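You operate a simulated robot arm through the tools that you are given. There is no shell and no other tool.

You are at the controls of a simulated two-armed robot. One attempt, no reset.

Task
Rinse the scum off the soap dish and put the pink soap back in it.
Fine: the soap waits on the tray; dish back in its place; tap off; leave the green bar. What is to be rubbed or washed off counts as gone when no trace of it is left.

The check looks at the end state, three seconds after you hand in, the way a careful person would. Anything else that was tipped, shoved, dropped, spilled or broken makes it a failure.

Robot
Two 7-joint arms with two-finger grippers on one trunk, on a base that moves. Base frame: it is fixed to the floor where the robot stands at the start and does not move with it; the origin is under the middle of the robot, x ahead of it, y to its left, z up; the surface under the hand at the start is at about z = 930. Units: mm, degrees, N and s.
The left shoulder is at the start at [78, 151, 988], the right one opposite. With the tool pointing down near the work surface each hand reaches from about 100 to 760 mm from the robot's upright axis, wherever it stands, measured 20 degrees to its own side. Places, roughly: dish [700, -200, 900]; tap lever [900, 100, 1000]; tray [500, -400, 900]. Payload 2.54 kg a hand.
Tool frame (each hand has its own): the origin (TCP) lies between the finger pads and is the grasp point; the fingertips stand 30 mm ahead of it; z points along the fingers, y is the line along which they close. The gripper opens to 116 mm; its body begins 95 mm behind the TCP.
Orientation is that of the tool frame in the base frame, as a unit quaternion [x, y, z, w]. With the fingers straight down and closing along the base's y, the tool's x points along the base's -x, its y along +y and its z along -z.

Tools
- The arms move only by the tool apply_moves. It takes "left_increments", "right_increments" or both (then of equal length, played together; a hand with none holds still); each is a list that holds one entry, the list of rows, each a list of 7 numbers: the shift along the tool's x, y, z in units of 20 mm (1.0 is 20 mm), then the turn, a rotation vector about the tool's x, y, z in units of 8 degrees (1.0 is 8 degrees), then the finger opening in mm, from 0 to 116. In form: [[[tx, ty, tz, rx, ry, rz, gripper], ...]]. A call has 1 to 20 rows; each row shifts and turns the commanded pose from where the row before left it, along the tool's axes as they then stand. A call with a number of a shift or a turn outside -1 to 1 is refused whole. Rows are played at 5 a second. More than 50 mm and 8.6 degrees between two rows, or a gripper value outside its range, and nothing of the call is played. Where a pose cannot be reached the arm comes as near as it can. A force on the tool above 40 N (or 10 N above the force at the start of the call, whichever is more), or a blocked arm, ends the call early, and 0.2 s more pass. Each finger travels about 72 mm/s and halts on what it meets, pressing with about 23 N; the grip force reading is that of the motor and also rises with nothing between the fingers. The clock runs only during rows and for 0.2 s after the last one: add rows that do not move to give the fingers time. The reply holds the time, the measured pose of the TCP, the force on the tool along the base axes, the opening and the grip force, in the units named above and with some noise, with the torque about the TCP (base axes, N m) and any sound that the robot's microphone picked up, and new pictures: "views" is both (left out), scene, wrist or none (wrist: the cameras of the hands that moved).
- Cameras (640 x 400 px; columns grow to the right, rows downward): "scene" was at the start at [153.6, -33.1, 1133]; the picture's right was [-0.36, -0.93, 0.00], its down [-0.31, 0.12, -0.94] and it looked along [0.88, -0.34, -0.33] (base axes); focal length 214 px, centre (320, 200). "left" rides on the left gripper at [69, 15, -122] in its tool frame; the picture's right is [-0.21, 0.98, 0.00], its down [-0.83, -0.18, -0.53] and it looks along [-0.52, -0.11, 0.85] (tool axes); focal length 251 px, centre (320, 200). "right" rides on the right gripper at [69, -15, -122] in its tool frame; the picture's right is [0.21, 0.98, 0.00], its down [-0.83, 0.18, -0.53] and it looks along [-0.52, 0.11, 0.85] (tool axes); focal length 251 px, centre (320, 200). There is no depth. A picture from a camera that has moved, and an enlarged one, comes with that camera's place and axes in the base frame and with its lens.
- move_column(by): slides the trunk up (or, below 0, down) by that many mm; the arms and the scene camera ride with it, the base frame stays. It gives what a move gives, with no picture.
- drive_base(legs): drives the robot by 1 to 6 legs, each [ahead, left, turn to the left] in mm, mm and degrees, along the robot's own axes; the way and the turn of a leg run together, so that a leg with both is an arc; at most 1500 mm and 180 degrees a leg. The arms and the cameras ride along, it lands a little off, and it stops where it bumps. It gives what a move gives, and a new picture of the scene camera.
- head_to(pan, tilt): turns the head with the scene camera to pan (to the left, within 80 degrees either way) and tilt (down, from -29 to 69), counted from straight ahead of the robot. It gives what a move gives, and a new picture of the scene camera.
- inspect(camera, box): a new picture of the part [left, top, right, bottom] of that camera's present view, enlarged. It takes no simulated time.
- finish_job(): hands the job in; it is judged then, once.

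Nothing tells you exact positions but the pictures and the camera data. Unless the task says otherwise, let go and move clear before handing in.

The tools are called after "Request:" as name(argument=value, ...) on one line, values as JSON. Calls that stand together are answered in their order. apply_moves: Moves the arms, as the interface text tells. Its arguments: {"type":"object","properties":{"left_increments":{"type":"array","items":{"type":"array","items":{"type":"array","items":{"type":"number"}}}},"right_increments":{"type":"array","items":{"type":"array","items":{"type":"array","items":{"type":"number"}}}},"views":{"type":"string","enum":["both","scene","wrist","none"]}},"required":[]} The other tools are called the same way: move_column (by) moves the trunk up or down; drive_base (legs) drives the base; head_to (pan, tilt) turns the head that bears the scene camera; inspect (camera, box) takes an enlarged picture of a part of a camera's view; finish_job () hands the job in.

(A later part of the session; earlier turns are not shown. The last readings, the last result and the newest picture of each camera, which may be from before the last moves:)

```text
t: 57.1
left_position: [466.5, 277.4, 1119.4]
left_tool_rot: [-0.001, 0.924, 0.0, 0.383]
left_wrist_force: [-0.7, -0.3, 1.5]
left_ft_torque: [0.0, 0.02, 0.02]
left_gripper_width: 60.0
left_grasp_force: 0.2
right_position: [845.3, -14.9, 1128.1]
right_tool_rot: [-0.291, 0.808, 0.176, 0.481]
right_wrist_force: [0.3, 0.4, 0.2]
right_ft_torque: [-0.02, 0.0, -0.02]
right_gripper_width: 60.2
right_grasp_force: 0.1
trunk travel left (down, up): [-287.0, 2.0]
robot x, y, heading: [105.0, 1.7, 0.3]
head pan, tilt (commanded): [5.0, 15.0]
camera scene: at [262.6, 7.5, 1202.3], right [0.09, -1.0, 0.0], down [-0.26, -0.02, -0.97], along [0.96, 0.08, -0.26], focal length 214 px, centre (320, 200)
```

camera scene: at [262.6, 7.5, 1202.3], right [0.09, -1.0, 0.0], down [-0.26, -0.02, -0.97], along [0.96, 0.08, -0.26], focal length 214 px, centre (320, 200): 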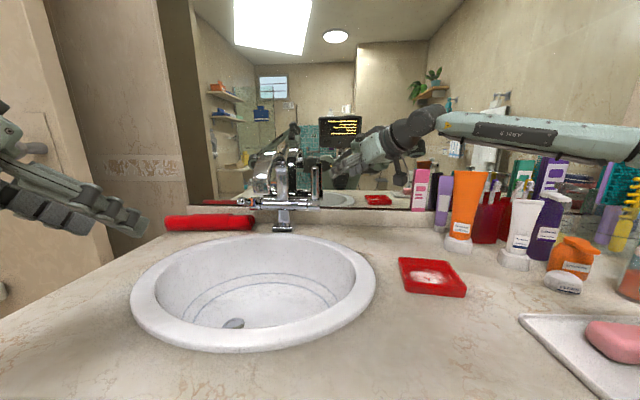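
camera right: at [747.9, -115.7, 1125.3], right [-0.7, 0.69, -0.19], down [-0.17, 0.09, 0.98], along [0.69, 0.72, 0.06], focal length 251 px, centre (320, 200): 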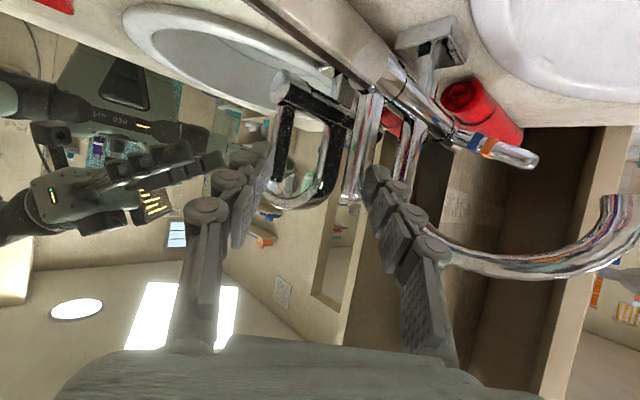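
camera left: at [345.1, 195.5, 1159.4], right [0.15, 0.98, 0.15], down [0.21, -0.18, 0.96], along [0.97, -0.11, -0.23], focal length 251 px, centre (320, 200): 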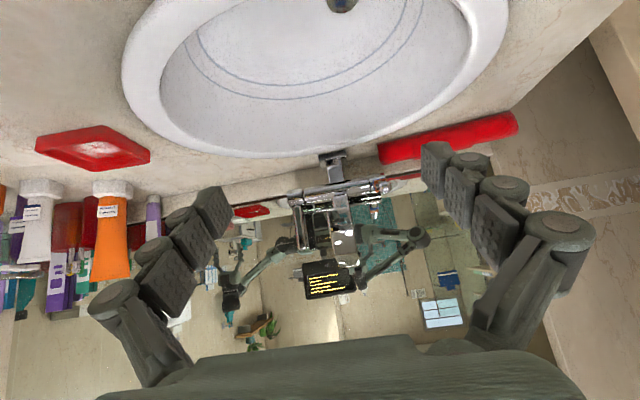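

Flattening the pitch works: the hand reached (845, −14, 1129) without trouble, and the lever is about 104 mm ahead and 34 mm to the left of it. I shift left and advance partway, then check.

Request:
apply_moves(right_increments=[[[0, 0.86, 0, 0, 0, 0, 54], [0, 0.86, 0, 0, 0, 0, 50], [-0.29, 0, 0.83, 0, 0, 0, 50], [-0.29, 0, 0.83, 0, 0, 0, 50], [0, 0, 0, 0, 0, 0, 50]]], views="both")

Request:
inspect(camera="scene", box=[220, 100, 420, 240])

Request:
inspect(camera="right", box=[180, 50, 500, 250])

```text
t: 58.3
left_position: [465.1, 276.2, 1119.7]
left_tool_rot: [-0.001, 0.924, 0.0, 0.383]
left_wrist_force: [-0.2, -0.7, 0.4]
left_ft_torque: [0.02, -0.01, 0.01]
left_gripper_width: 60.0
left_grasp_force: 0.2
right_position: [823.6, 4.3, 1122.1]
right_tool_rot: [-0.292, 0.808, 0.176, 0.481]
right_wrist_force: [0.6, 0.8, 0.2]
right_ft_torque: [0.03, 0.0, -0.01]
right_gripper_width: 50.0
right_grasp_force: 0.1
right hand out of reach, approached as far as the arm can: row 2, 3, 4
trunk travel left (down, up): [-287.0, 2.0]
robot x, y, heading: [105.8, -1.2, -0.0]
head pan, tilt (commanded): [5.0, 15.0]
camera scene: at [262.5, 7.5, 1202.3], right [0.09, -1.0, 0.0], down [-0.26, -0.02, -0.97], along [0.96, 0.08, -0.26], focal length 214 px, centre (320, 200)
camera right: at [726.3, -97.5, 1120.0], right [-0.7, 0.69, -0.19], down [-0.17, 0.09, 0.98], along [0.69, 0.72, 0.06], focal length 251 px, centre (320, 200)
```

scene: 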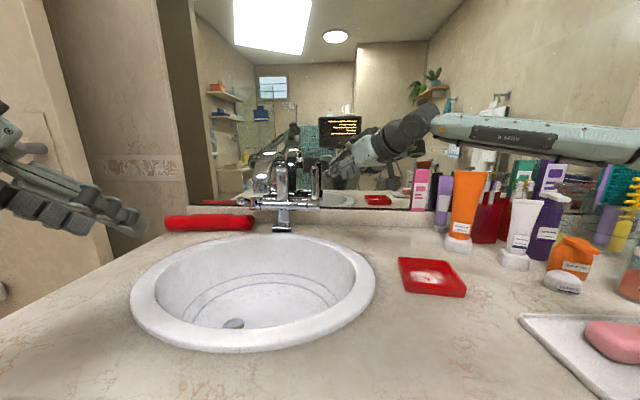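
right: 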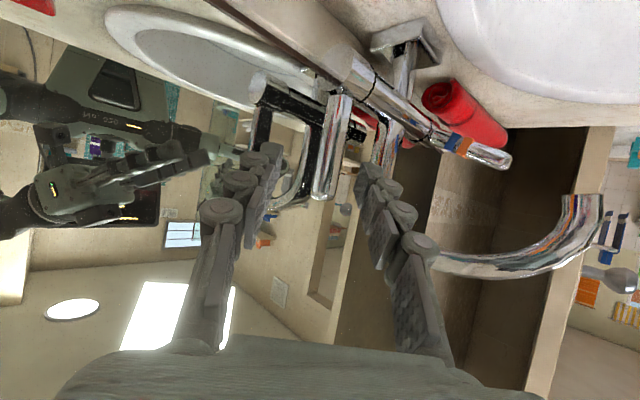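

```text
2.86 times, centred on (320, 170) of scene
camera zoom: at [262.5, 7.5, 1202.3], right [0.09, -1.0, 0.0], down [-0.26, -0.02, -0.97], along [0.96, 0.08, -0.26], focal length 613 px, centre (320, 286)
```

zoom: 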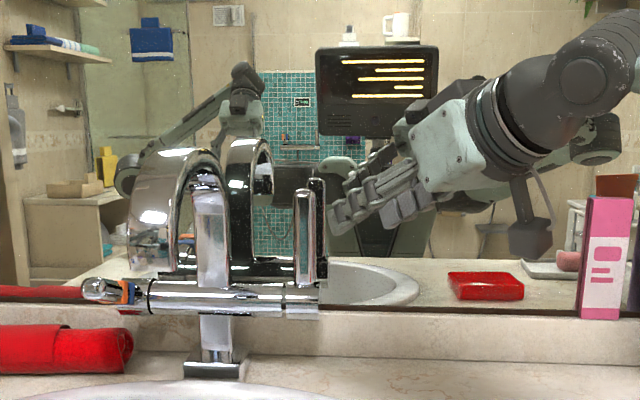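

```text
2.00 times, centred on (340, 150) of right
camera zoom: at [726.3, -97.5, 1120.0], right [-0.7, 0.69, -0.19], down [-0.17, 0.09, 0.98], along [0.69, 0.72, 0.06], focal length 503 px, centre (280, 300)
```

zoom: 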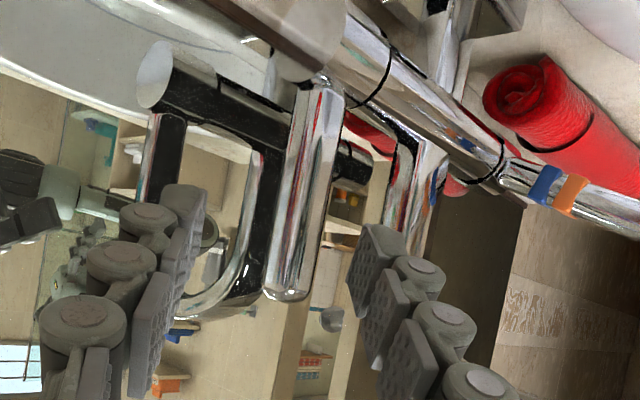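

The lever is exactly on the gripper's axis, about 109 mm ahead, but the 40° yaw wastes reach. I'll turn the yaw toward straight ahead (to ~20°) in place to gain extension.

Request:
apply_moves(right_increments=[[[0, 0, 0, 0.733, 0, 0.397, 50], [0, 0, 0, 0.733, 0, 0.397, 50], [0, 0, 0, 0.733, 0, 0.397, 50], [0, 0, 0, 0, 0, 0, 50]]], views="wrist")

```text
t: 59.3
left_position: [465.8, 277.2, 1119.3]
left_tool_rot: [-0.001, 0.924, 0.0, 0.382]
left_wrist_force: [0.3, -0.3, -0.3]
left_ft_torque: [-0.01, 0.01, -0.01]
left_gripper_width: 59.9
left_grasp_force: 0.0
right_position: [805.8, -12.5, 1112.9]
right_tool_rot: [-0.17, 0.842, 0.104, 0.502]
right_wrist_force: [0.5, 0.7, -0.2]
right_ft_torque: [0.0, -0.02, -0.04]
right_gripper_width: 50.1
right_grasp_force: 0.1
right hand out of reach, approached as far as the arm can: row 1, 2
trunk travel left (down, up): [-287.0, 2.0]
robot x, y, heading: [101.0, 2.1, -0.0]
head pan, tilt (commanded): [5.0, 15.0]
camera right: at [683.3, -80.8, 1109.0], right [-0.48, 0.86, -0.19], down [-0.14, 0.13, 0.98], along [0.87, 0.49, 0.06], focal length 251 px, centre (320, 200)
```

right: 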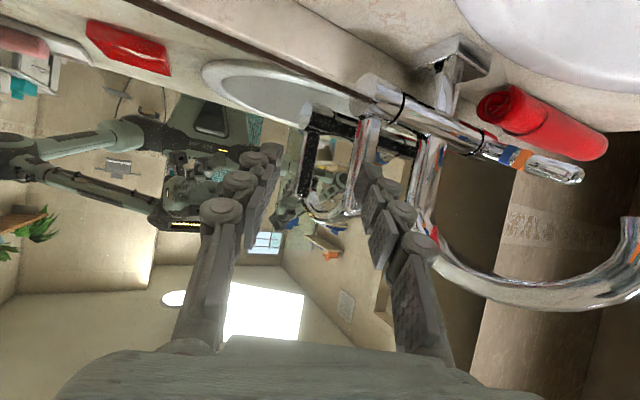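

Request:
head_to(pan=-45, tilt=5)

```text
t: 60.5
left_position: [466.0, 276.5, 1119.0]
left_tool_rot: [-0.001, 0.924, -0.001, 0.383]
left_wrist_force: [0.6, 1.1, 0.6]
left_ft_torque: [0.01, 0.01, 0.01]
left_gripper_width: 60.0
left_grasp_force: 0.1
right_position: [806.7, -11.9, 1110.9]
right_tool_rot: [-0.172, 0.842, 0.104, 0.501]
right_wrist_force: [-0.7, -0.1, 0.1]
right_ft_torque: [0.0, -0.01, 0.0]
right_gripper_width: 50.1
right_grasp_force: 0.0
trunk travel left (down, up): [-287.0, 2.0]
robot x, y, heading: [100.4, -2.8, 0.1]
head pan, tilt (commanded): [-45.0, 5.0]
camera scene: at [234.4, -65.4, 1218.4], right [-0.71, -0.71, 0.0], down [-0.06, 0.06, -1.0], along [0.7, -0.7, -0.09], focal length 214 px, centre (320, 200)
```

scene: 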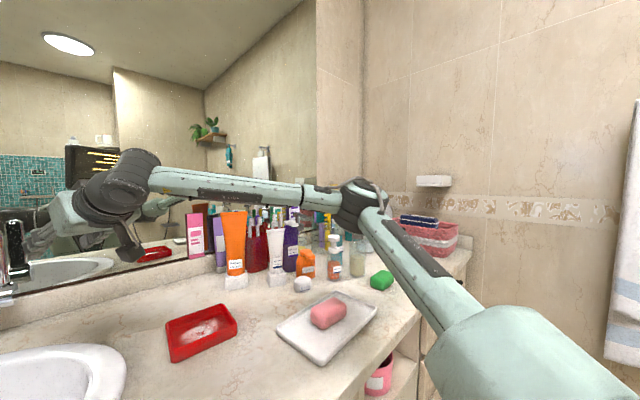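

Now I understand the limit: the right upper arm cannot swing further inward, so turning the whole robot ~25° left (shoulder forward) will bring the lever into reach. First I retract the right hand well back from the tap.

Request:
apply_moves(right_increments=[[[0.412, -0.35, -0.976, 0, 0.2, 0, 50], [0.412, -0.35, -0.976, 0, 0.2, 0, 50], [0.412, -0.35, -0.976, 0, 0.2, 0, 50], [0.412, -0.35, -0.976, 0, 0.2, 0, 50], [0.412, -0.35, -0.976, 0, 0.2, 0, 50], [0.412, -0.35, -0.976, 0, 0.2, 0, 50], [0.412, -0.35, -0.976, 0, 0.2, 0, 50], [0.412, -0.35, -0.976, 0, 0.2, 0, 50], [0.412, -0.35, -0.9, 0, 0.2, 0, 50], [0.412, -0.35, -0.9, 0, 0.2, 0, 50], [0.412, -0.35, -0.9, 0, 0.2, 0, 50], [0.412, -0.35, -0.9, 0, 0.2, 0, 50], [0.412, -0.35, -0.9, 0, 0.2, 0, 50], [0, 0, 0, 0, 0, 0, 50]]], views="scene")

```text
t: 63.5
left_position: [464.8, 276.5, 1120.3]
left_tool_rot: [-0.001, 0.924, 0.0, 0.383]
left_wrist_force: [-0.4, -0.6, 0.8]
left_ft_torque: [-0.01, -0.02, 0.02]
left_gripper_width: 59.7
left_grasp_force: 0.0
right_position: [602.7, -196.9, 1178.0]
right_tool_rot: [-0.188, 0.918, 0.071, 0.342]
right_wrist_force: [0.1, 0.3, -0.9]
right_ft_torque: [0.0, 0.0, 0.03]
right_gripper_width: 50.0
right_grasp_force: 0.1
trunk travel left (down, up): [-287.0, 2.0]
robot x, y, heading: [100.1, 4.9, 0.0]
head pan, tilt (commanded): [-45.0, 5.0]
camera scene: at [233.9, -65.6, 1218.5], right [-0.71, -0.71, 0.0], down [-0.06, 0.06, -1.0], along [0.7, -0.7, -0.09], focal length 214 px, centre (320, 200)
```

scene: 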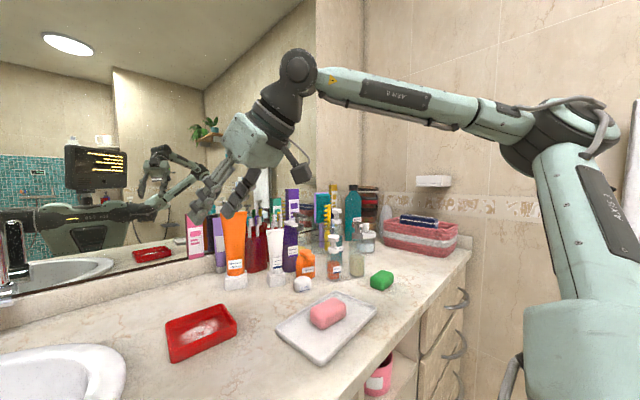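

Request:
drive_base(legs=[[-70, 0, 0], [0, 0, 25]])

Request:
head_to(pan=-25, tilt=69)

```text
t: 64.3
left_position: [450.0, 277.3, 1120.0]
left_tool_rot: [-0.001, 0.923, -0.001, 0.384]
left_wrist_force: [-0.7, 0.2, 0.1]
left_ft_torque: [0.0, -0.03, -0.06]
left_gripper_width: 60.0
left_grasp_force: 0.0
right_position: [586.9, -197.0, 1178.1]
right_tool_rot: [-0.187, 0.919, 0.07, 0.341]
right_wrist_force: [-0.7, 0.7, -0.9]
right_ft_torque: [-0.04, -0.02, 0.03]
right_gripper_width: 49.9
right_grasp_force: 0.0
trunk travel left (down, up): [-287.0, 2.0]
robot x, y, heading: [90.8, -4.6, 0.1]
head pan, tilt (commanded): [-45.0, 5.0]
stopped in leg 1: the robot was blocked; the commanded pose is now the measured one
camera scene: at [218.4, -65.2, 1218.8], right [-0.71, -0.71, 0.0], down [-0.06, 0.06, -1.0], along [0.7, -0.71, -0.09], focal length 214 px, centre (320, 200)
```

scene: 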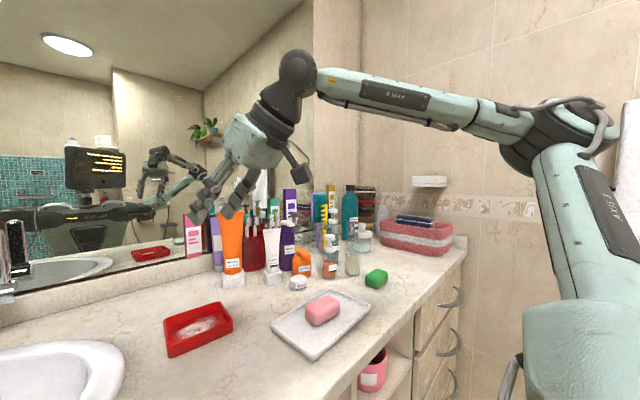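

```text
t: 65.7
left_position: [450.9, 276.0, 1121.1]
left_tool_rot: [-0.001, 0.924, -0.001, 0.383]
left_wrist_force: [0.0, 0.1, -0.4]
left_ft_torque: [0.01, -0.02, 0.01]
left_gripper_width: 60.0
left_grasp_force: 0.0
right_position: [587.2, -196.9, 1176.7]
right_tool_rot: [-0.186, 0.919, 0.07, 0.341]
right_wrist_force: [0.2, -0.4, 0.0]
right_ft_torque: [-0.01, 0.03, 0.01]
right_gripper_width: 50.3
right_grasp_force: 0.1
trunk travel left (down, up): [-287.0, 2.0]
robot x, y, heading: [86.7, 0.2, 0.1]
head pan, tilt (commanded): [-25.0, 68.8]
camera scene: at [205.2, -23.8, 1126.7], right [-0.42, -0.91, 0.0], down [-0.84, 0.4, -0.36], along [0.33, -0.15, -0.93], focal length 214 px, centre (320, 200)
```

scene: 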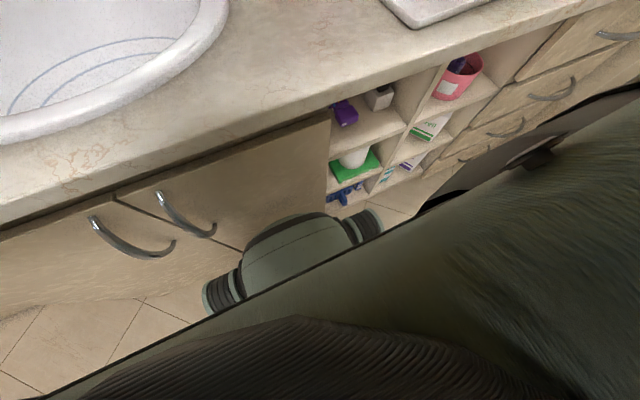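

Backing up stopped after 15 mm as blocked, which is odd. I'll look at the left side to see if anything touches the left arm before moving more.

Request:
head_to(pan=75, tilt=30)

Request:
head_to(pan=-78, tilt=40)

```text
t: 67.4
left_position: [451.1, 277.9, 1119.5]
left_tool_rot: [0.0, 0.924, -0.001, 0.383]
left_wrist_force: [-0.3, 0.2, -0.7]
left_ft_torque: [-0.01, -0.01, 0.01]
left_gripper_width: 60.0
left_grasp_force: 0.0
right_position: [588.2, -197.4, 1176.0]
right_tool_rot: [-0.186, 0.919, 0.07, 0.341]
right_wrist_force: [-1.3, 0.4, 0.5]
right_ft_torque: [0.01, -0.02, 0.02]
right_gripper_width: 50.1
right_grasp_force: 0.0
trunk travel left (down, up): [-287.0, 2.0]
robot x, y, heading: [88.7, -0.9, 0.2]
head pan, tilt (commanded): [75.0, 30.0]
camera scene: at [178.2, 87.3, 1178.1], right [0.97, -0.26, 0.0], down [-0.13, -0.48, -0.87], along [0.23, 0.84, -0.5], focal length 214 px, centre (320, 200)
```

scene: 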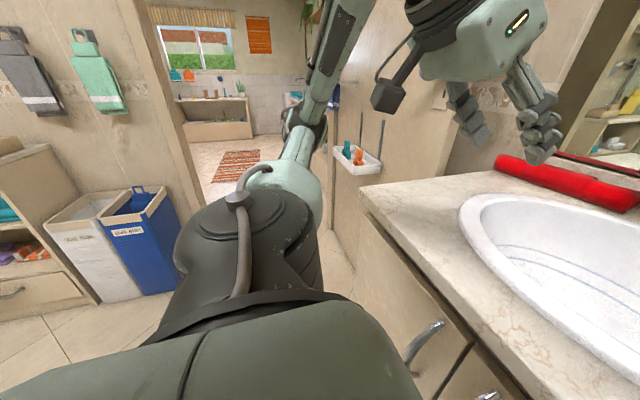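

```text
t: 69.8
left_position: [450.6, 277.2, 1120.1]
left_tool_rot: [0.0, 0.924, -0.001, 0.383]
left_wrist_force: [0.0, -0.1, -0.1]
left_ft_torque: [0.02, 0.02, 0.0]
left_gripper_width: 59.9
left_grasp_force: 0.1
right_position: [588.1, -197.0, 1177.0]
right_tool_rot: [-0.186, 0.919, 0.07, 0.341]
right_wrist_force: [-1.6, -0.3, -0.5]
right_ft_torque: [0.02, -0.01, -0.05]
right_gripper_width: 50.0
right_grasp_force: 0.0
trunk travel left (down, up): [-287.0, 2.0]
robot x, y, heading: [82.5, 3.1, -0.1]
head pan, tilt (commanded): [-78.0, 40.0]
camera scene: at [172.1, -83.2, 1162.8], right [-0.98, -0.21, 0.0], down [-0.13, 0.63, -0.77], along [0.16, -0.75, -0.64], focal length 214 px, centre (320, 200)
```

scene: 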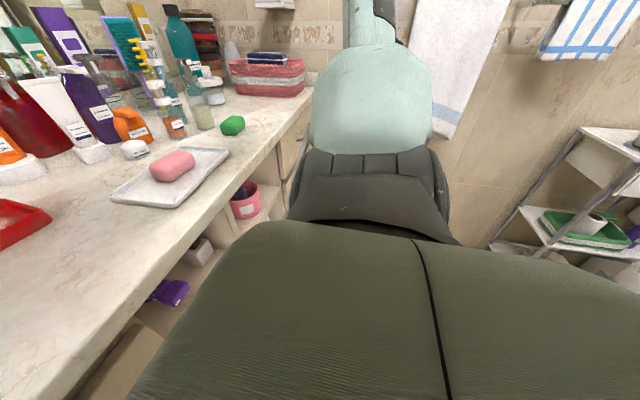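

Request:
drive_base(legs=[[-25, 0, 0]])

```text
t: 70.6
left_position: [426.1, 276.7, 1119.2]
left_tool_rot: [0.0, 0.924, -0.002, 0.382]
left_wrist_force: [0.5, 0.2, 0.3]
left_ft_torque: [-0.02, 0.01, 0.01]
left_gripper_width: 59.9
left_grasp_force: 0.1
right_position: [562.0, -197.4, 1177.7]
right_tool_rot: [-0.186, 0.919, 0.071, 0.341]
right_wrist_force: [-0.2, -0.1, 0.0]
right_ft_torque: [0.0, 0.0, -0.04]
right_gripper_width: 49.9
right_grasp_force: 0.1
trunk travel left (down, up): [-287.0, 2.0]
robot x, y, heading: [65.7, -1.3, -0.2]
head pan, tilt (commanded): [-78.0, 40.0]
camera scene: at [146.6, -83.2, 1162.9], right [-0.98, -0.21, 0.0], down [-0.13, 0.63, -0.77], along [0.16, -0.75, -0.64], focal length 214 px, centre (320, 200)
```

scene: 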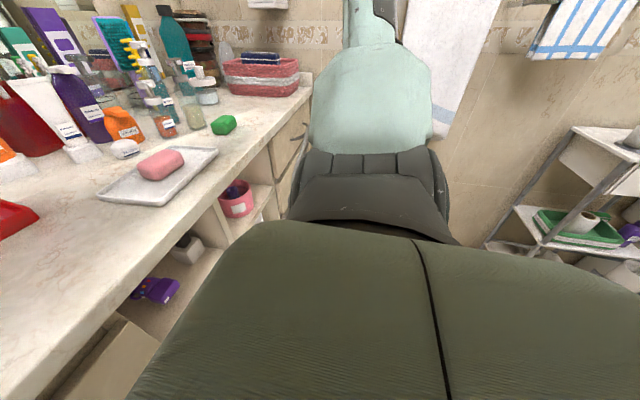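

It backs up fine now. Before turning left I'll tuck the left hand inward so its elbow stays away from the doorway wall.

Request:
apply_moves(left_increments=[[[-0.235, -0.945, 0.235, 0, 0, 0, 60], [-0.235, -0.945, 0.235, 0, 0, 0, 60], [-0.235, -0.945, 0.235, 0, 0, 0, 60], [-0.235, -0.945, 0.235, 0, 0, 0, 60], [-0.235, -0.945, 0.235, 0, 0, 0, 60], [-0.235, -0.945, 0.235, 0, 0, 0, 60], [-0.235, -0.945, 0.235, 0, 0, 0, 60], [-0.235, -0.945, 0.235, 0, 0, 0, 60], [-0.235, -0.945, 0.235, 0, 0, 0, 60], [0, 0, 0, 0, 0, 0, 60]]], views="none")

Request:
head_to(pan=70, tilt=15)

```text
t: 72.8
left_position: [485.3, 107.1, 1119.4]
left_tool_rot: [0.0, 0.924, -0.002, 0.383]
left_wrist_force: [-0.7, 0.0, 1.0]
left_ft_torque: [0.0, -0.02, 0.01]
left_gripper_width: 59.8
left_grasp_force: 0.0
right_position: [563.6, -196.2, 1177.2]
right_tool_rot: [-0.187, 0.919, 0.071, 0.341]
right_wrist_force: [-0.8, 0.5, 0.2]
right_ft_torque: [0.02, 0.02, 0.03]
right_gripper_width: 50.2
right_grasp_force: 0.1
trunk travel left (down, up): [-287.0, 2.0]
robot x, y, heading: [63.3, -1.4, -0.1]
head pan, tilt (commanded): [-78.0, 40.0]
```

```text
t: 75.1
left_position: [486.8, 107.5, 1119.1]
left_tool_rot: [0.001, 0.923, -0.001, 0.384]
left_wrist_force: [0.1, 0.1, -0.3]
left_ft_torque: [-0.02, -0.05, -0.04]
left_gripper_width: 60.1
left_grasp_force: 0.1
right_position: [563.9, -197.3, 1177.6]
right_tool_rot: [-0.186, 0.919, 0.07, 0.341]
right_wrist_force: [-0.1, -0.4, -0.2]
right_ft_torque: [-0.03, 0.0, 0.0]
right_gripper_width: 50.0
right_grasp_force: 0.0
trunk travel left (down, up): [-287.0, 2.0]
robot x, y, heading: [63.3, -2.1, -0.2]
head pan, tilt (commanded): [70.0, 15.0]
camera scene: at [162.2, 87.7, 1202.3], right [0.94, -0.34, 0.0], down [-0.09, -0.24, -0.97], along [0.33, 0.91, -0.26], focal length 214 px, centre (320, 200)
```

scene: 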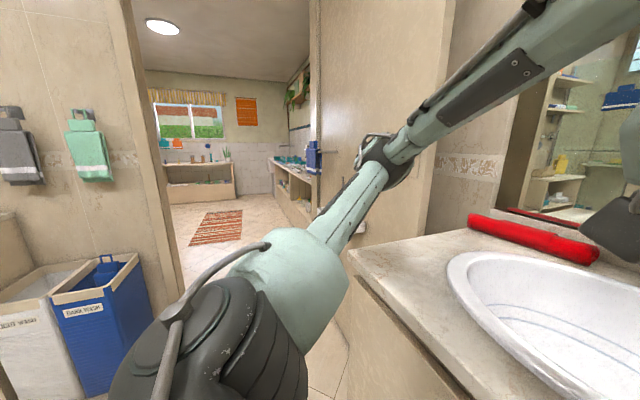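

The left elbow is now tucked in. I back off 25 mm more and turn the robot 25° left.

Request:
drive_base(legs=[[-25, 0, 0], [0, 0, 25]])

```text
t: 77.2
left_position: [371.1, 273.6, 1120.3]
left_tool_rot: [-0.197, 0.903, 0.08, 0.375]
left_wrist_force: [-0.1, 0.3, 0.6]
left_ft_torque: [0.02, -0.03, 0.01]
left_gripper_width: 59.9
left_grasp_force: 0.1
right_position: [567.2, 30.0, 1177.5]
right_tool_rot: [-0.378, 0.858, 0.141, 0.317]
right_wrist_force: [-0.3, 0.9, 0.3]
right_ft_torque: [0.01, 0.03, 0.02]
right_gripper_width: 49.9
right_grasp_force: 0.0
trunk travel left (down, up): [-287.0, 2.0]
robot x, y, heading: [33.8, 0.3, 24.6]
head pan, tilt (commanded): [70.0, 15.0]
camera scene: at [84.7, 120.9, 1202.4], right [1.0, 0.08, 0.0], down [0.02, -0.26, -0.97], along [-0.08, 0.96, -0.26], focal length 214 px, centre (320, 200)
```

scene: 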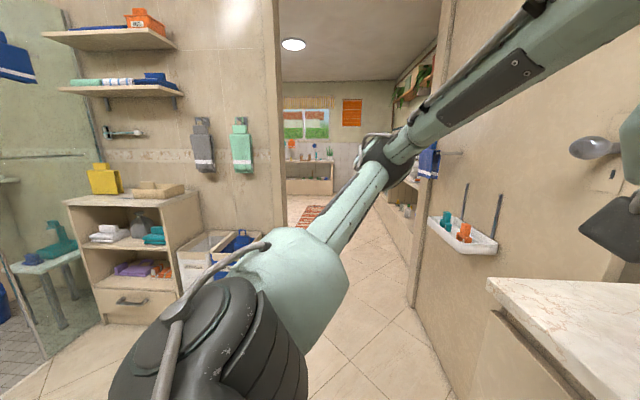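

Turned; heading is 24.6°. I creep 35 mm toward the counter (in base x) and look at the tap again.

Request:
drive_base(legs=[[32, -14.5, 0]])

Request:
head_to(pan=-15, tilt=18)

```text
t: 78.1
left_position: [372.5, 273.7, 1120.0]
left_tool_rot: [-0.196, 0.903, 0.08, 0.374]
left_wrist_force: [-0.3, 0.4, 0.5]
left_ft_torque: [-0.01, 0.01, -0.02]
left_gripper_width: 60.0
left_grasp_force: 0.1
right_position: [569.0, 29.1, 1176.0]
right_tool_rot: [-0.378, 0.858, 0.142, 0.318]
right_wrist_force: [0.0, -0.2, 0.4]
right_ft_torque: [0.0, 0.02, 0.03]
right_gripper_width: 49.9
right_grasp_force: 0.0
trunk travel left (down, up): [-287.0, 2.0]
robot x, y, heading: [30.2, -0.6, 24.5]
head pan, tilt (commanded): [70.0, 15.0]
camera scene: at [85.0, 120.9, 1202.4], right [1.0, 0.08, 0.0], down [0.02, -0.26, -0.97], along [-0.08, 0.96, -0.26], focal length 214 px, centre (320, 200)
```

scene: 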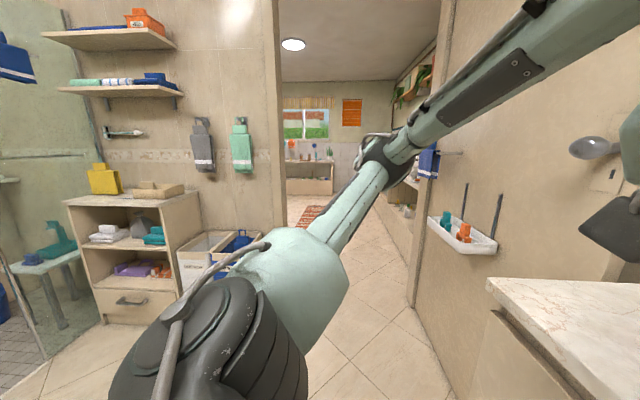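

```text
t: 79.7
left_position: [371.1, 274.3, 1119.6]
left_tool_rot: [-0.197, 0.903, 0.08, 0.374]
left_wrist_force: [-0.5, 0.1, 0.7]
left_ft_torque: [0.02, 0.0, 0.02]
left_gripper_width: 59.8
left_grasp_force: 0.2
right_position: [567.9, 27.5, 1176.3]
right_tool_rot: [-0.377, 0.858, 0.141, 0.318]
right_wrist_force: [0.8, 1.0, -0.4]
right_ft_torque: [-0.01, -0.01, -0.02]
right_gripper_width: 50.1
right_grasp_force: 0.0
trunk travel left (down, up): [-287.0, 2.0]
robot x, y, heading: [32.1, -1.0, 24.6]
head pan, tilt (commanded): [-15.0, 18.0]
camera scene: at [184.2, 43.2, 1197.5], right [0.17, -0.99, 0.0], down [-0.3, -0.05, -0.95], along [0.94, 0.16, -0.31], focal length 214 px, centre (320, 200)
```

scene: 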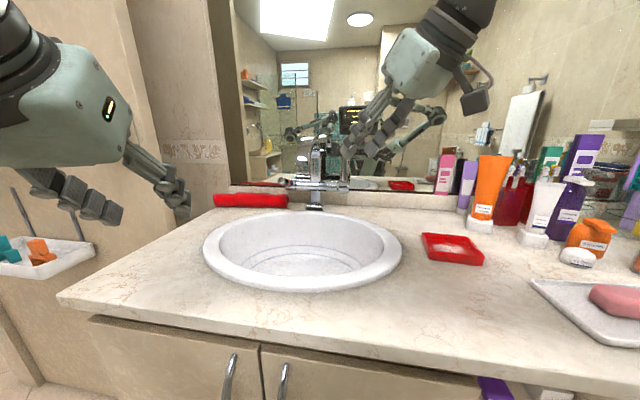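

The small diagonal drive had no effect, but by my estimate the lever is within reach from here anyway. I move the right hand to a standoff in front of the lever and then flatten its pitch.

Request:
apply_moves(right_increments=[[[-0.39, -0.945, 0.615, 0, 0, 0, 50], [-0.39, -0.945, 0.615, 0, 0, 0, 50], [-0.39, -0.945, 0.615, 0, 0, 0, 50], [-0.39, -0.945, 0.615, 0, 0, 0, 50], [-0.39, -0.945, 0.615, 0, 0, 0, 50], [-0.39, -0.945, 0.615, 0, 0, 0, 50], [-0.39, -0.945, 0.615, 0, 0, 0, 50], [-0.39, -0.945, 0.615, 0, 0, 0, 50], [-0.39, -0.945, 0.615, 0, 0, 0, 50], [-0.39, -0.945, 0.615, 0, 0, 0, 50], [-0.39, -0.945, 0.615, 0, 0, 0, 50], [0, 0, 0, 0, -0.87, 0, 50], [0, 0, 0, 0, -0.87, 0, 50], [0, 0, 0, 0, -0.87, 0, 50], [0, 0, 0, 0, 0, 0, 50]]], views="both")

```text
t: 82.9
left_position: [370.5, 273.7, 1120.1]
left_tool_rot: [-0.197, 0.903, 0.081, 0.374]
left_wrist_force: [-0.2, -0.6, 0.4]
left_ft_torque: [-0.02, -0.01, -0.02]
left_gripper_width: 60.1
left_grasp_force: 0.0
right_position: [781.4, 22.2, 1119.9]
right_tool_rot: [-0.346, 0.786, 0.208, 0.468]
right_wrist_force: [-1.0, -0.3, 0.0]
right_ft_torque: [0.01, 0.0, 0.01]
right_gripper_width: 50.3
right_grasp_force: 0.1
right hand out of reach, approached as far as the arm can: row 9, 10, 11
trunk travel left (down, up): [-287.0, 2.0]
robot x, y, heading: [33.5, -2.7, 24.4]
head pan, tilt (commanded): [-15.0, 18.0]
camera scene: at [184.2, 43.2, 1197.5], right [0.16, -0.99, 0.0], down [-0.3, -0.05, -0.95], along [0.94, 0.16, -0.31], focal length 214 px, centre (320, 200)
camera right: at [698.8, -89.5, 1116.9], right [-0.79, 0.58, -0.19], down [-0.18, 0.06, 0.98], along [0.58, 0.81, 0.06], focal length 251 px, centre (320, 200)
```

scene: 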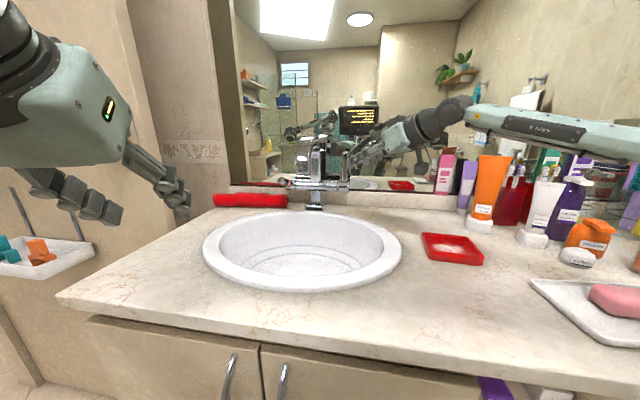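
right: 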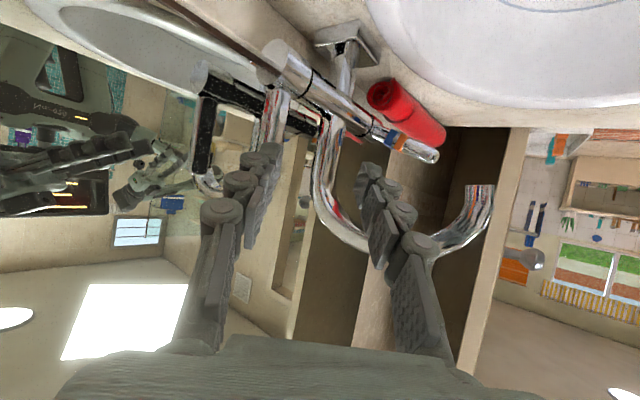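

Request:
head_to(pan=-60, tilt=5)

```text
t: 84.0
left_position: [371.8, 272.6, 1119.4]
left_tool_rot: [-0.197, 0.903, 0.08, 0.374]
left_wrist_force: [-0.8, 0.3, 0.5]
left_ft_torque: [-0.02, -0.01, -0.01]
left_gripper_width: 60.1
left_grasp_force: 0.0
right_position: [781.1, 23.9, 1119.2]
right_tool_rot: [-0.346, 0.786, 0.208, 0.468]
right_wrist_force: [0.0, -0.6, 0.1]
right_ft_torque: [0.0, 0.01, 0.0]
right_gripper_width: 50.0
right_grasp_force: 0.1
trunk travel left (down, up): [-287.0, 2.0]
robot x, y, heading: [30.9, 1.7, 24.6]
head pan, tilt (commanded): [-60.0, 5.0]
camera scene: at [167.0, -25.5, 1218.5], right [-0.58, -0.81, 0.0], down [-0.07, 0.05, -1.0], along [0.81, -0.58, -0.09], focal length 214 px, centre (320, 200)
```

scene: 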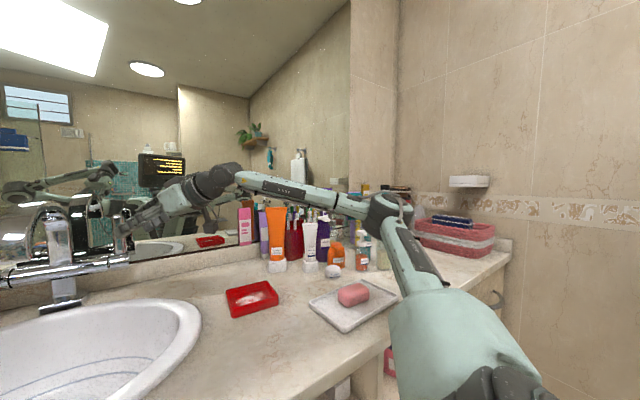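

The reach limit seems to be arm extension from the shoulder, so I need the base closer while turned. I try driving ahead along the current heading.

Request:
drive_base(legs=[[40, 0, 0]])

```text
t: 84.9
left_position: [375.1, 286.3, 1118.2]
left_tool_rot: [-0.192, 0.903, 0.078, 0.375]
left_wrist_force: [-0.3, -0.6, -0.8]
left_ft_torque: [0.0, -0.05, 0.01]
left_gripper_width: 59.9
left_grasp_force: 0.1
right_position: [782.9, 32.5, 1120.8]
right_tool_rot: [-0.342, 0.788, 0.205, 0.469]
right_wrist_force: [0.0, 0.4, 1.2]
right_ft_torque: [-0.02, 0.02, 0.02]
right_gripper_width: 49.7
right_grasp_force: 0.1
trunk travel left (down, up): [-287.0, 2.0]
robot x, y, heading: [34.8, 12.4, 24.1]
head pan, tilt (commanded): [-60.0, 5.0]
camera scene: at [167.6, -10.4, 1218.6], right [-0.59, -0.81, 0.0], down [-0.07, 0.05, -1.0], along [0.81, -0.59, -0.09], focal length 214 px, centre (320, 200)
```

scene: 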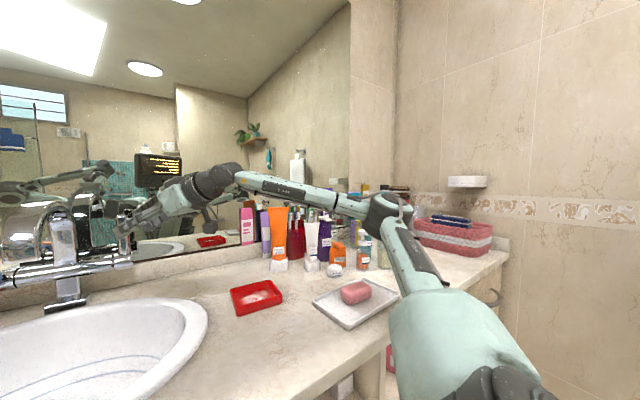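

The base touches the cabinet at its front-right corner in this heading. Facing further left brings the right shoulder much closer to the counter, so I retract the right hand first.

Request:
apply_moves(right_increments=[[[0.424, 0.176, -0.958, 0, 0.15, 0, 50], [0.424, 0.176, -0.958, 0, 0.15, 0, 50], [0.424, 0.176, -0.958, 0, 0.15, 0, 50], [0.424, 0.176, -0.958, 0, 0.15, 0, 50], [0.424, 0.176, -0.958, 0, 0.15, 0, 50], [0.424, 0.176, -0.958, 0, 0.15, 0, 50], [0.424, 0.176, -0.958, 0, 0.15, 0, 50], [0.424, 0.176, -0.958, 0, 0.15, 0, 50], [0.424, 0.176, -0.9, 0, 0.15, 0, 50], [0.5, 0.176, -0.9, 0, 0.15, 0, 50], [0.5, 0.176, -0.9, 0, 0.15, 0, 50], [0.5, 0.176, -0.9, 0, 0.15, 0, 50], [0.5, 0.176, -0.9, 0, 0.15, 0, 50], [0.6, 0.176, -0.8, 0, 0.15, 0, 50], [0.6, 0.176, -0.8, 0, 0.15, 0, 50], [0.6, 0.176, -0.8, 0, 0.15, 0, 50]]], views="scene")

```text
t: 88.3
left_position: [375.7, 286.0, 1119.5]
left_tool_rot: [-0.193, 0.904, 0.079, 0.375]
left_wrist_force: [0.3, 0.8, 0.8]
left_ft_torque: [0.0, -0.01, 0.0]
left_gripper_width: 60.0
left_grasp_force: 0.1
right_position: [521.0, -168.1, 1176.2]
right_tool_rot: [-0.371, 0.856, 0.145, 0.331]
right_wrist_force: [-0.2, -0.6, -0.7]
right_ft_torque: [0.0, -0.01, 0.02]
right_gripper_width: 49.9
right_grasp_force: 0.0
trunk travel left (down, up): [-287.0, 2.0]
robot x, y, heading: [31.8, 15.2, 23.9]
head pan, tilt (commanded): [-60.0, 5.0]
camera scene: at [167.5, -10.9, 1218.6], right [-0.59, -0.81, 0.0], down [-0.07, 0.05, -1.0], along [0.81, -0.59, -0.09], focal length 214 px, centre (320, 200)
```

scene: 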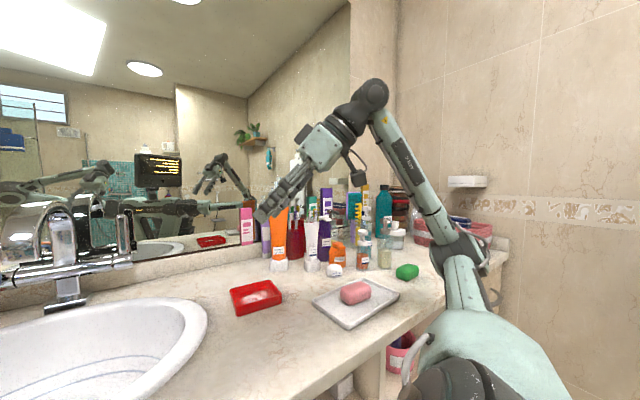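

Request:
drive_base(legs=[[-91, -58, 0], [0, 0, 41]])

Request:
head_to(pan=-55, tilt=18)

```text
t: 91.5
left_position: [52.1, 355.1, 1119.6]
left_tool_rot: [-0.499, 0.778, 0.205, 0.323]
left_wrist_force: [-0.5, 0.2, -0.3]
left_ft_torque: [-0.02, -0.02, -0.02]
left_gripper_width: 60.0
left_grasp_force: 0.2
right_position: [460.4, 108.0, 1175.5]
right_tool_rot: [-0.649, 0.67, 0.253, 0.259]
right_wrist_force: [-0.5, 0.2, -0.3]
right_ft_torque: [0.0, 0.01, 0.02]
right_gripper_width: 50.0
right_grasp_force: 0.1
trunk travel left (down, up): [-287.0, 2.0]
robot x, y, heading: [-23.8, -73.5, 65.2]
head pan, tilt (commanded): [-60.0, 5.0]
camera scene: at [92.0, -4.4, 1218.6], right [0.09, -1.0, 0.0], down [-0.09, -0.01, -1.0], along [0.99, 0.09, -0.09], focal length 214 px, centre (320, 200)
```

scene: 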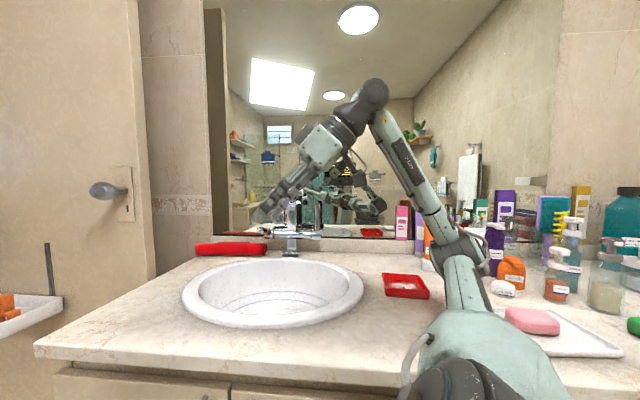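

```text
t: 92.2
left_position: [51.6, 354.4, 1119.6]
left_tool_rot: [-0.499, 0.777, 0.206, 0.323]
left_wrist_force: [-0.1, -0.4, -0.6]
left_ft_torque: [0.03, 0.01, -0.01]
left_gripper_width: 60.0
left_grasp_force: 0.2
right_position: [461.7, 108.0, 1176.4]
right_tool_rot: [-0.649, 0.669, 0.253, 0.259]
right_wrist_force: [-0.5, 1.3, -0.8]
right_ft_torque: [0.0, -0.01, -0.04]
right_gripper_width: 50.1
right_grasp_force: 0.0
trunk travel left (down, up): [-287.0, 2.0]
robot x, y, heading: [-26.7, -71.8, 65.2]
head pan, tilt (commanded): [-55.0, 18.0]
camera scene: at [92.5, 3.7, 1197.5], right [0.18, -0.98, 0.0], down [-0.3, -0.05, -0.95], along [0.94, 0.17, -0.31], focal length 214 px, centre (320, 200)
```

scene: 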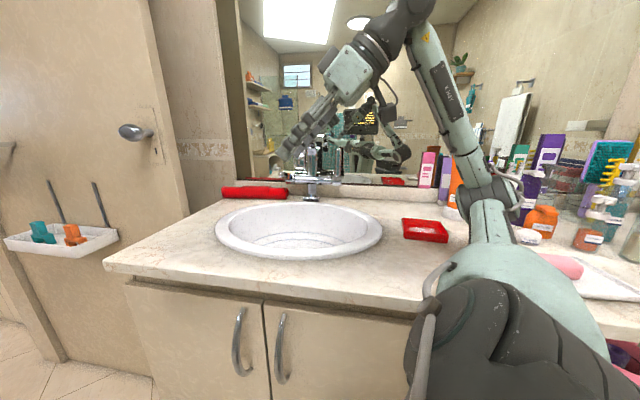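

The robot now faces 65° left. I slide it 95 mm toward the counter.

Request:
drive_base(legs=[[40, -86, 0]])

```text
t: 93.9
left_position: [146.6, 353.6, 1118.4]
left_tool_rot: [-0.498, 0.778, 0.205, 0.323]
left_wrist_force: [0.8, -0.2, 0.2]
left_ft_torque: [0.02, 0.01, -0.01]
left_gripper_width: 60.2
left_grasp_force: 0.0
right_position: [556.7, 107.0, 1176.6]
right_tool_rot: [-0.648, 0.671, 0.252, 0.259]
right_wrist_force: [-0.6, 0.1, -0.5]
right_ft_torque: [0.0, -0.01, -0.02]
right_gripper_width: 50.2
right_grasp_force: 0.0
trunk travel left (down, up): [-287.0, 2.0]
robot x, y, heading: [68.4, -76.5, 65.1]
head pan, tilt (commanded): [-55.0, 18.0]
stopped in leg 1: the robot was blocked; the commanded pose is now the measured one
camera scene: at [187.1, 2.7, 1197.5], right [0.17, -0.98, 0.0], down [-0.3, -0.05, -0.95], along [0.94, 0.17, -0.31], focal length 214 px, centre (320, 200)
```

scene: 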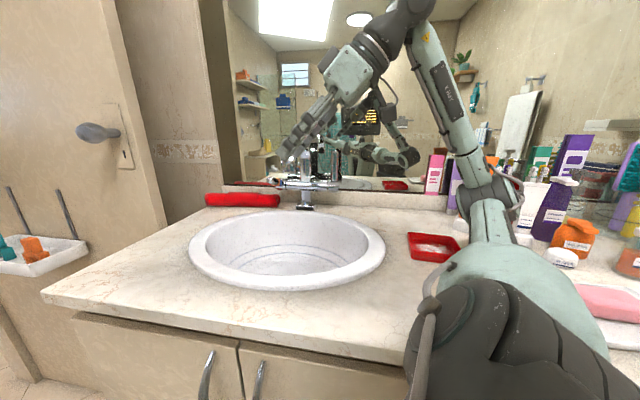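

Base is in contact at (69, −75) facing 65°; the right shoulder is now ~60 mm closer. I yaw the right tool back to ~42° and move to the standoff in front of the lever.

Request:
apply_moves(right_increments=[[[0, 0, 0, 0.646, 0, 0.71, 50], [0, 0, 0, 0.646, 0, 0.71, 50], [0, 0, 0, 0.646, 0, 0.71, 50], [0, 0, 0, 0.646, 0, 0.71, 50], [0, 0, 0, 0.646, 0, 0.71, 50], [0, 0, 0, 0.646, 0, 0.71, 50], [-0.141, -0.97, 0.269, 0, 0, 0, 50], [-0.141, -0.97, 0.269, 0, 0, 0, 50], [-0.141, -0.97, 0.269, 0, 0, 0, 50], [-0.141, -0.97, 0.269, 0, 0, 0, 50], [-0.141, -0.97, 0.269, 0, 0, 0, 50], [-0.141, -0.97, 0.269, 0, 0, 0, 50], [-0.141, -0.97, 0.269, 0, 0, 0, 50], [-0.141, -0.97, 0.269, 0, 0, 0, 50], [-0.141, -0.97, 0.269, 0, 0, 0, 50], [-0.141, -0.97, 0.269, 0, 0, 0, 50], [-0.141, -0.97, 0.269, 0, 0, 0, 50], [-0.141, -0.97, 0.269, 0, 0, 0, 50], [-0.141, -0.97, 0.269, 0, 0, 0, 50]]], views="both")

```text
t: 97.9
left_position: [149.1, 353.4, 1120.1]
left_tool_rot: [-0.497, 0.778, 0.205, 0.323]
left_wrist_force: [0.4, 0.2, -0.2]
left_ft_torque: [0.0, 0.0, 0.05]
left_gripper_width: 60.0
left_grasp_force: 0.1
right_position: [782.7, -31.4, 1147.6]
right_tool_rot: [-0.334, 0.871, 0.13, 0.335]
right_wrist_force: [0.3, 0.5, -0.6]
right_ft_torque: [-0.02, 0.0, 0.02]
right_gripper_width: 50.1
right_grasp_force: 0.0
trunk travel left (down, up): [-287.0, 2.0]
robot x, y, heading: [67.1, -78.0, 65.3]
head pan, tilt (commanded): [-55.0, 18.0]
camera scene: at [187.6, 2.7, 1197.4], right [0.17, -0.98, 0.0], down [-0.3, -0.05, -0.95], along [0.94, 0.17, -0.31], focal length 214 px, centre (320, 200)
camera right: at [694.6, -131.4, 1191.2], right [-0.77, 0.62, -0.14], down [0.07, 0.3, 0.95], along [0.63, 0.73, -0.28], focal length 251 px, centre (320, 200)
```

scene: 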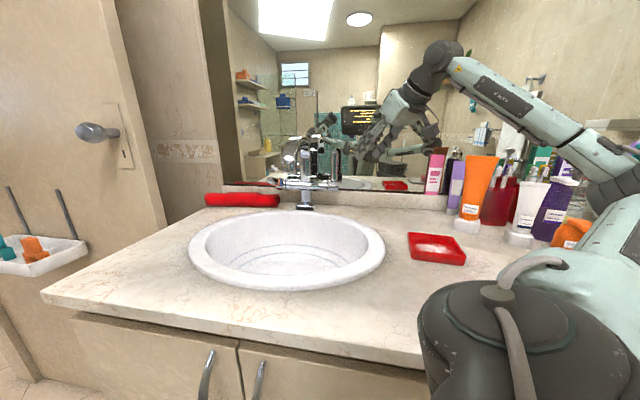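
right: 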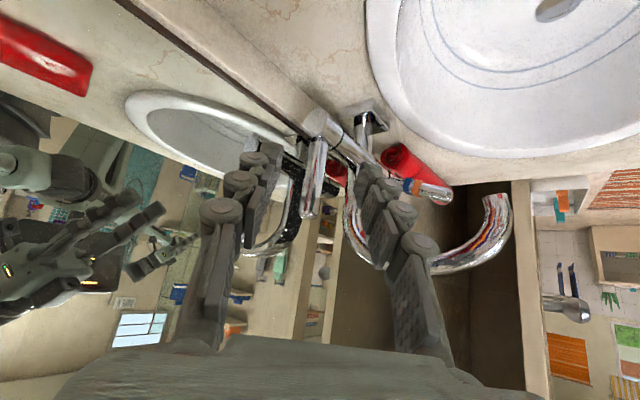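

The hand is at the standoff with the lever centred between the fingers; lever ≈ (900, 79), tip z ≈ 1130. I flatten the pitch to ~20° and advance halfway.

Request:
apply_moves(right_increments=[[[0, 0, 0, 0, -0.85, 0, 50], [0, 0, 0, 0, -0.85, 0, 50], [0, 0, 0, 0, -0.85, 0, 50], [0, 0, 0, 0, -0.85, 0, 50], [-0.108, 0.02, 0.925, 0, 0, 0, 50], [-0.108, 0.02, 0.925, 0, 0, 0, 50], [-0.108, 0.02, 0.925, 0, 0, 0, 50], [-0.108, 0.02, 0.925, 0, 0, 0, 50], [0, 0, 0, 0, 0, 0, 50]]], views="both")

Request:
inspect(camera="right", box=[220, 80, 420, 230])

```text
t: 99.9
left_position: [146.1, 353.6, 1120.5]
left_tool_rot: [-0.498, 0.778, 0.206, 0.323]
left_wrist_force: [0.1, 0.4, 0.8]
left_ft_torque: [0.03, -0.01, 0.02]
left_gripper_width: 59.9
left_grasp_force: 0.1
right_position: [835.0, 20.0, 1130.2]
right_tool_rot: [-0.294, 0.767, 0.205, 0.532]
right_wrist_force: [-0.1, 1.0, 0.0]
right_ft_torque: [0.01, 0.04, -0.02]
right_gripper_width: 50.0
right_grasp_force: 0.0
trunk travel left (down, up): [-287.0, 2.0]
robot x, y, heading: [67.7, -77.0, 65.1]
head pan, tilt (commanded): [-55.0, 18.0]
camera scene: at [187.4, 2.7, 1197.5], right [0.17, -0.98, 0.0], down [-0.3, -0.05, -0.95], along [0.94, 0.17, -0.31], focal length 214 px, centre (320, 200)
camera right: at [741.6, -84.6, 1107.6], right [-0.71, 0.68, -0.2], down [-0.28, -0.01, 0.96], along [0.65, 0.74, 0.19], focal length 251 px, centre (320, 200)
```

scene: 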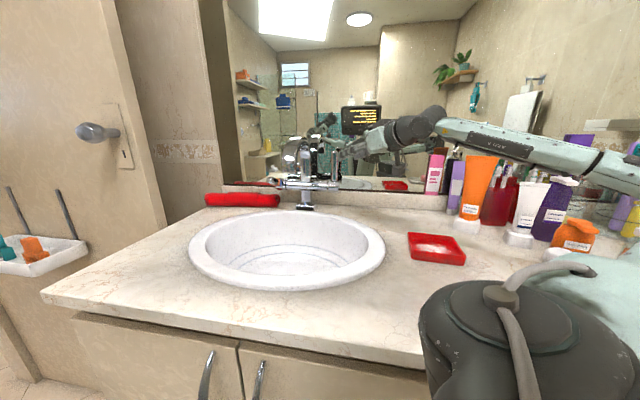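
right: 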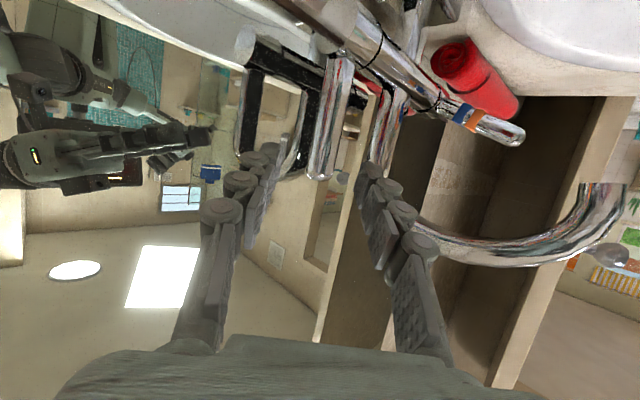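

```text
2.67 times, centred on (320, 155) of right
camera zoom: at [741.6, -84.6, 1107.6], right [-0.71, 0.68, -0.2], down [-0.28, -0.01, 0.96], along [0.65, 0.74, 0.19], focal length 670 px, centre (320, 320)
```

zoom: 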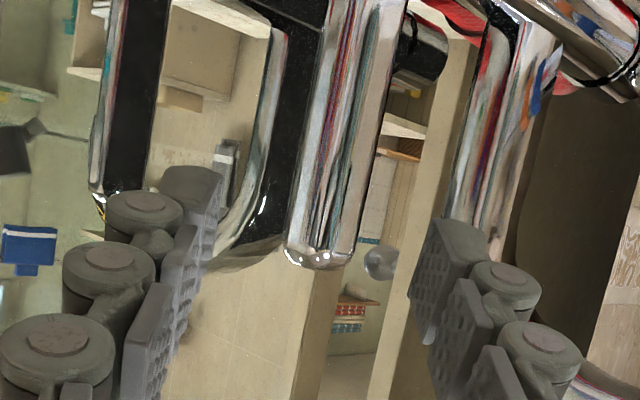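

Mirror plane works out at x ≈ 961, leaving room behind the lever. I advance the rest so the open fingers straddle the lever.

Request:
apply_moves(right_increments=[[[-0.09, 0.04, 0.885, 0, 0, 0, 50], [-0.09, 0.04, 0.885, 0, 0, 0, 50], [-0.09, 0.04, 0.885, 0, 0, 0, 50], [-0.09, 0.04, 0.885, 0, 0, 0, 50], [0, 0, 0, 0, 0, 0, 50]]], views="both")

Request:
inspect(camera="right", box=[220, 80, 420, 230])

Request:
inspect(camera="scene", box=[270, 100, 430, 220])

```text
t: 101.1
left_position: [148.2, 355.2, 1119.6]
left_tool_rot: [-0.498, 0.778, 0.206, 0.323]
left_wrist_force: [0.5, -0.2, 0.3]
left_ft_torque: [-0.01, 0.0, -0.01]
left_gripper_width: 60.0
left_grasp_force: 0.0
right_position: [882.9, 68.3, 1112.6]
right_tool_rot: [-0.295, 0.767, 0.206, 0.531]
right_wrist_force: [-0.3, -0.1, 0.4]
right_ft_torque: [-0.02, 0.05, -0.02]
right_gripper_width: 49.9
right_grasp_force: 0.1
trunk travel left (down, up): [-287.0, 2.0]
robot x, y, heading: [68.1, -76.4, 65.2]
head pan, tilt (commanded): [-55.0, 18.0]
camera scene: at [187.4, 2.7, 1197.5], right [0.17, -0.98, 0.0], down [-0.3, -0.05, -0.95], along [0.94, 0.17, -0.31], focal length 214 px, centre (320, 200)
camera right: at [790.5, -36.0, 1089.9], right [-0.71, 0.67, -0.2], down [-0.28, -0.01, 0.96], along [0.65, 0.74, 0.19], focal length 251 px, centre (320, 200)
```

scene: 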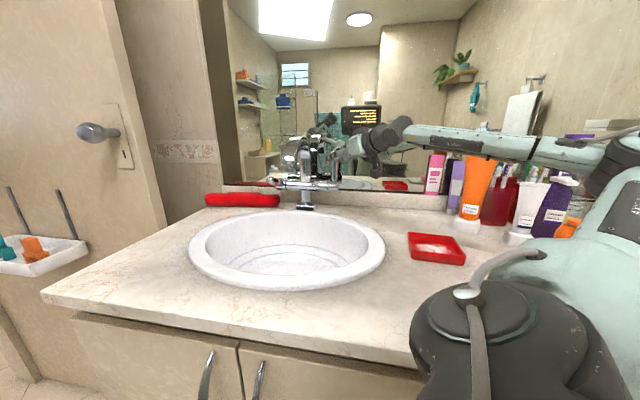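
right: 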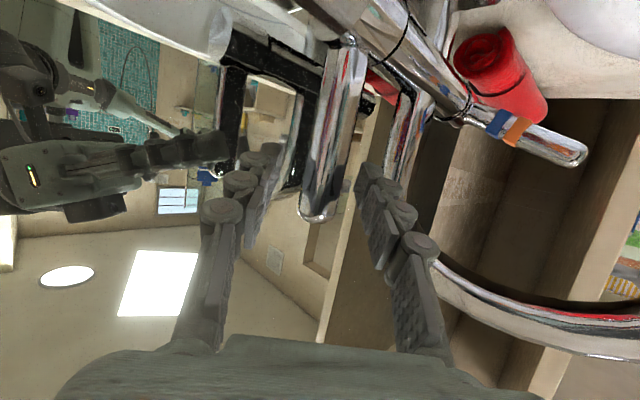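

```text
2.67 times, centred on (320, 155) of right
camera zoom: at [790.5, -36.0, 1089.9], right [-0.71, 0.67, -0.2], down [-0.28, -0.01, 0.96], along [0.65, 0.74, 0.19], focal length 670 px, centre (320, 320)
```

zoom: 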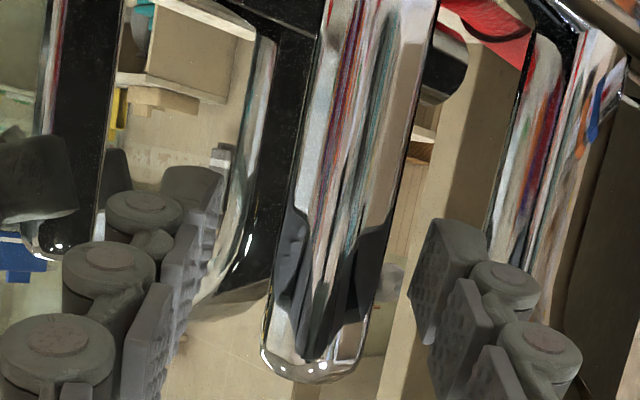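

```text
3.33 times, centred on (350, 160) of scene
camera zoom: at [187.4, 2.7, 1197.5], right [0.17, -0.98, 0.0], down [-0.3, -0.05, -0.95], along [0.94, 0.17, -0.31], focal length 715 px, centre (220, 333)
```

zoom: 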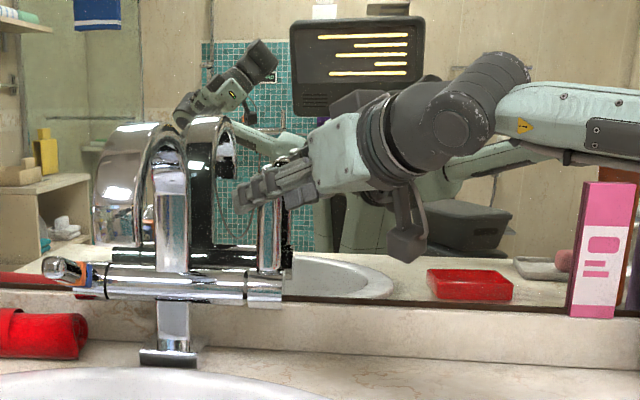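

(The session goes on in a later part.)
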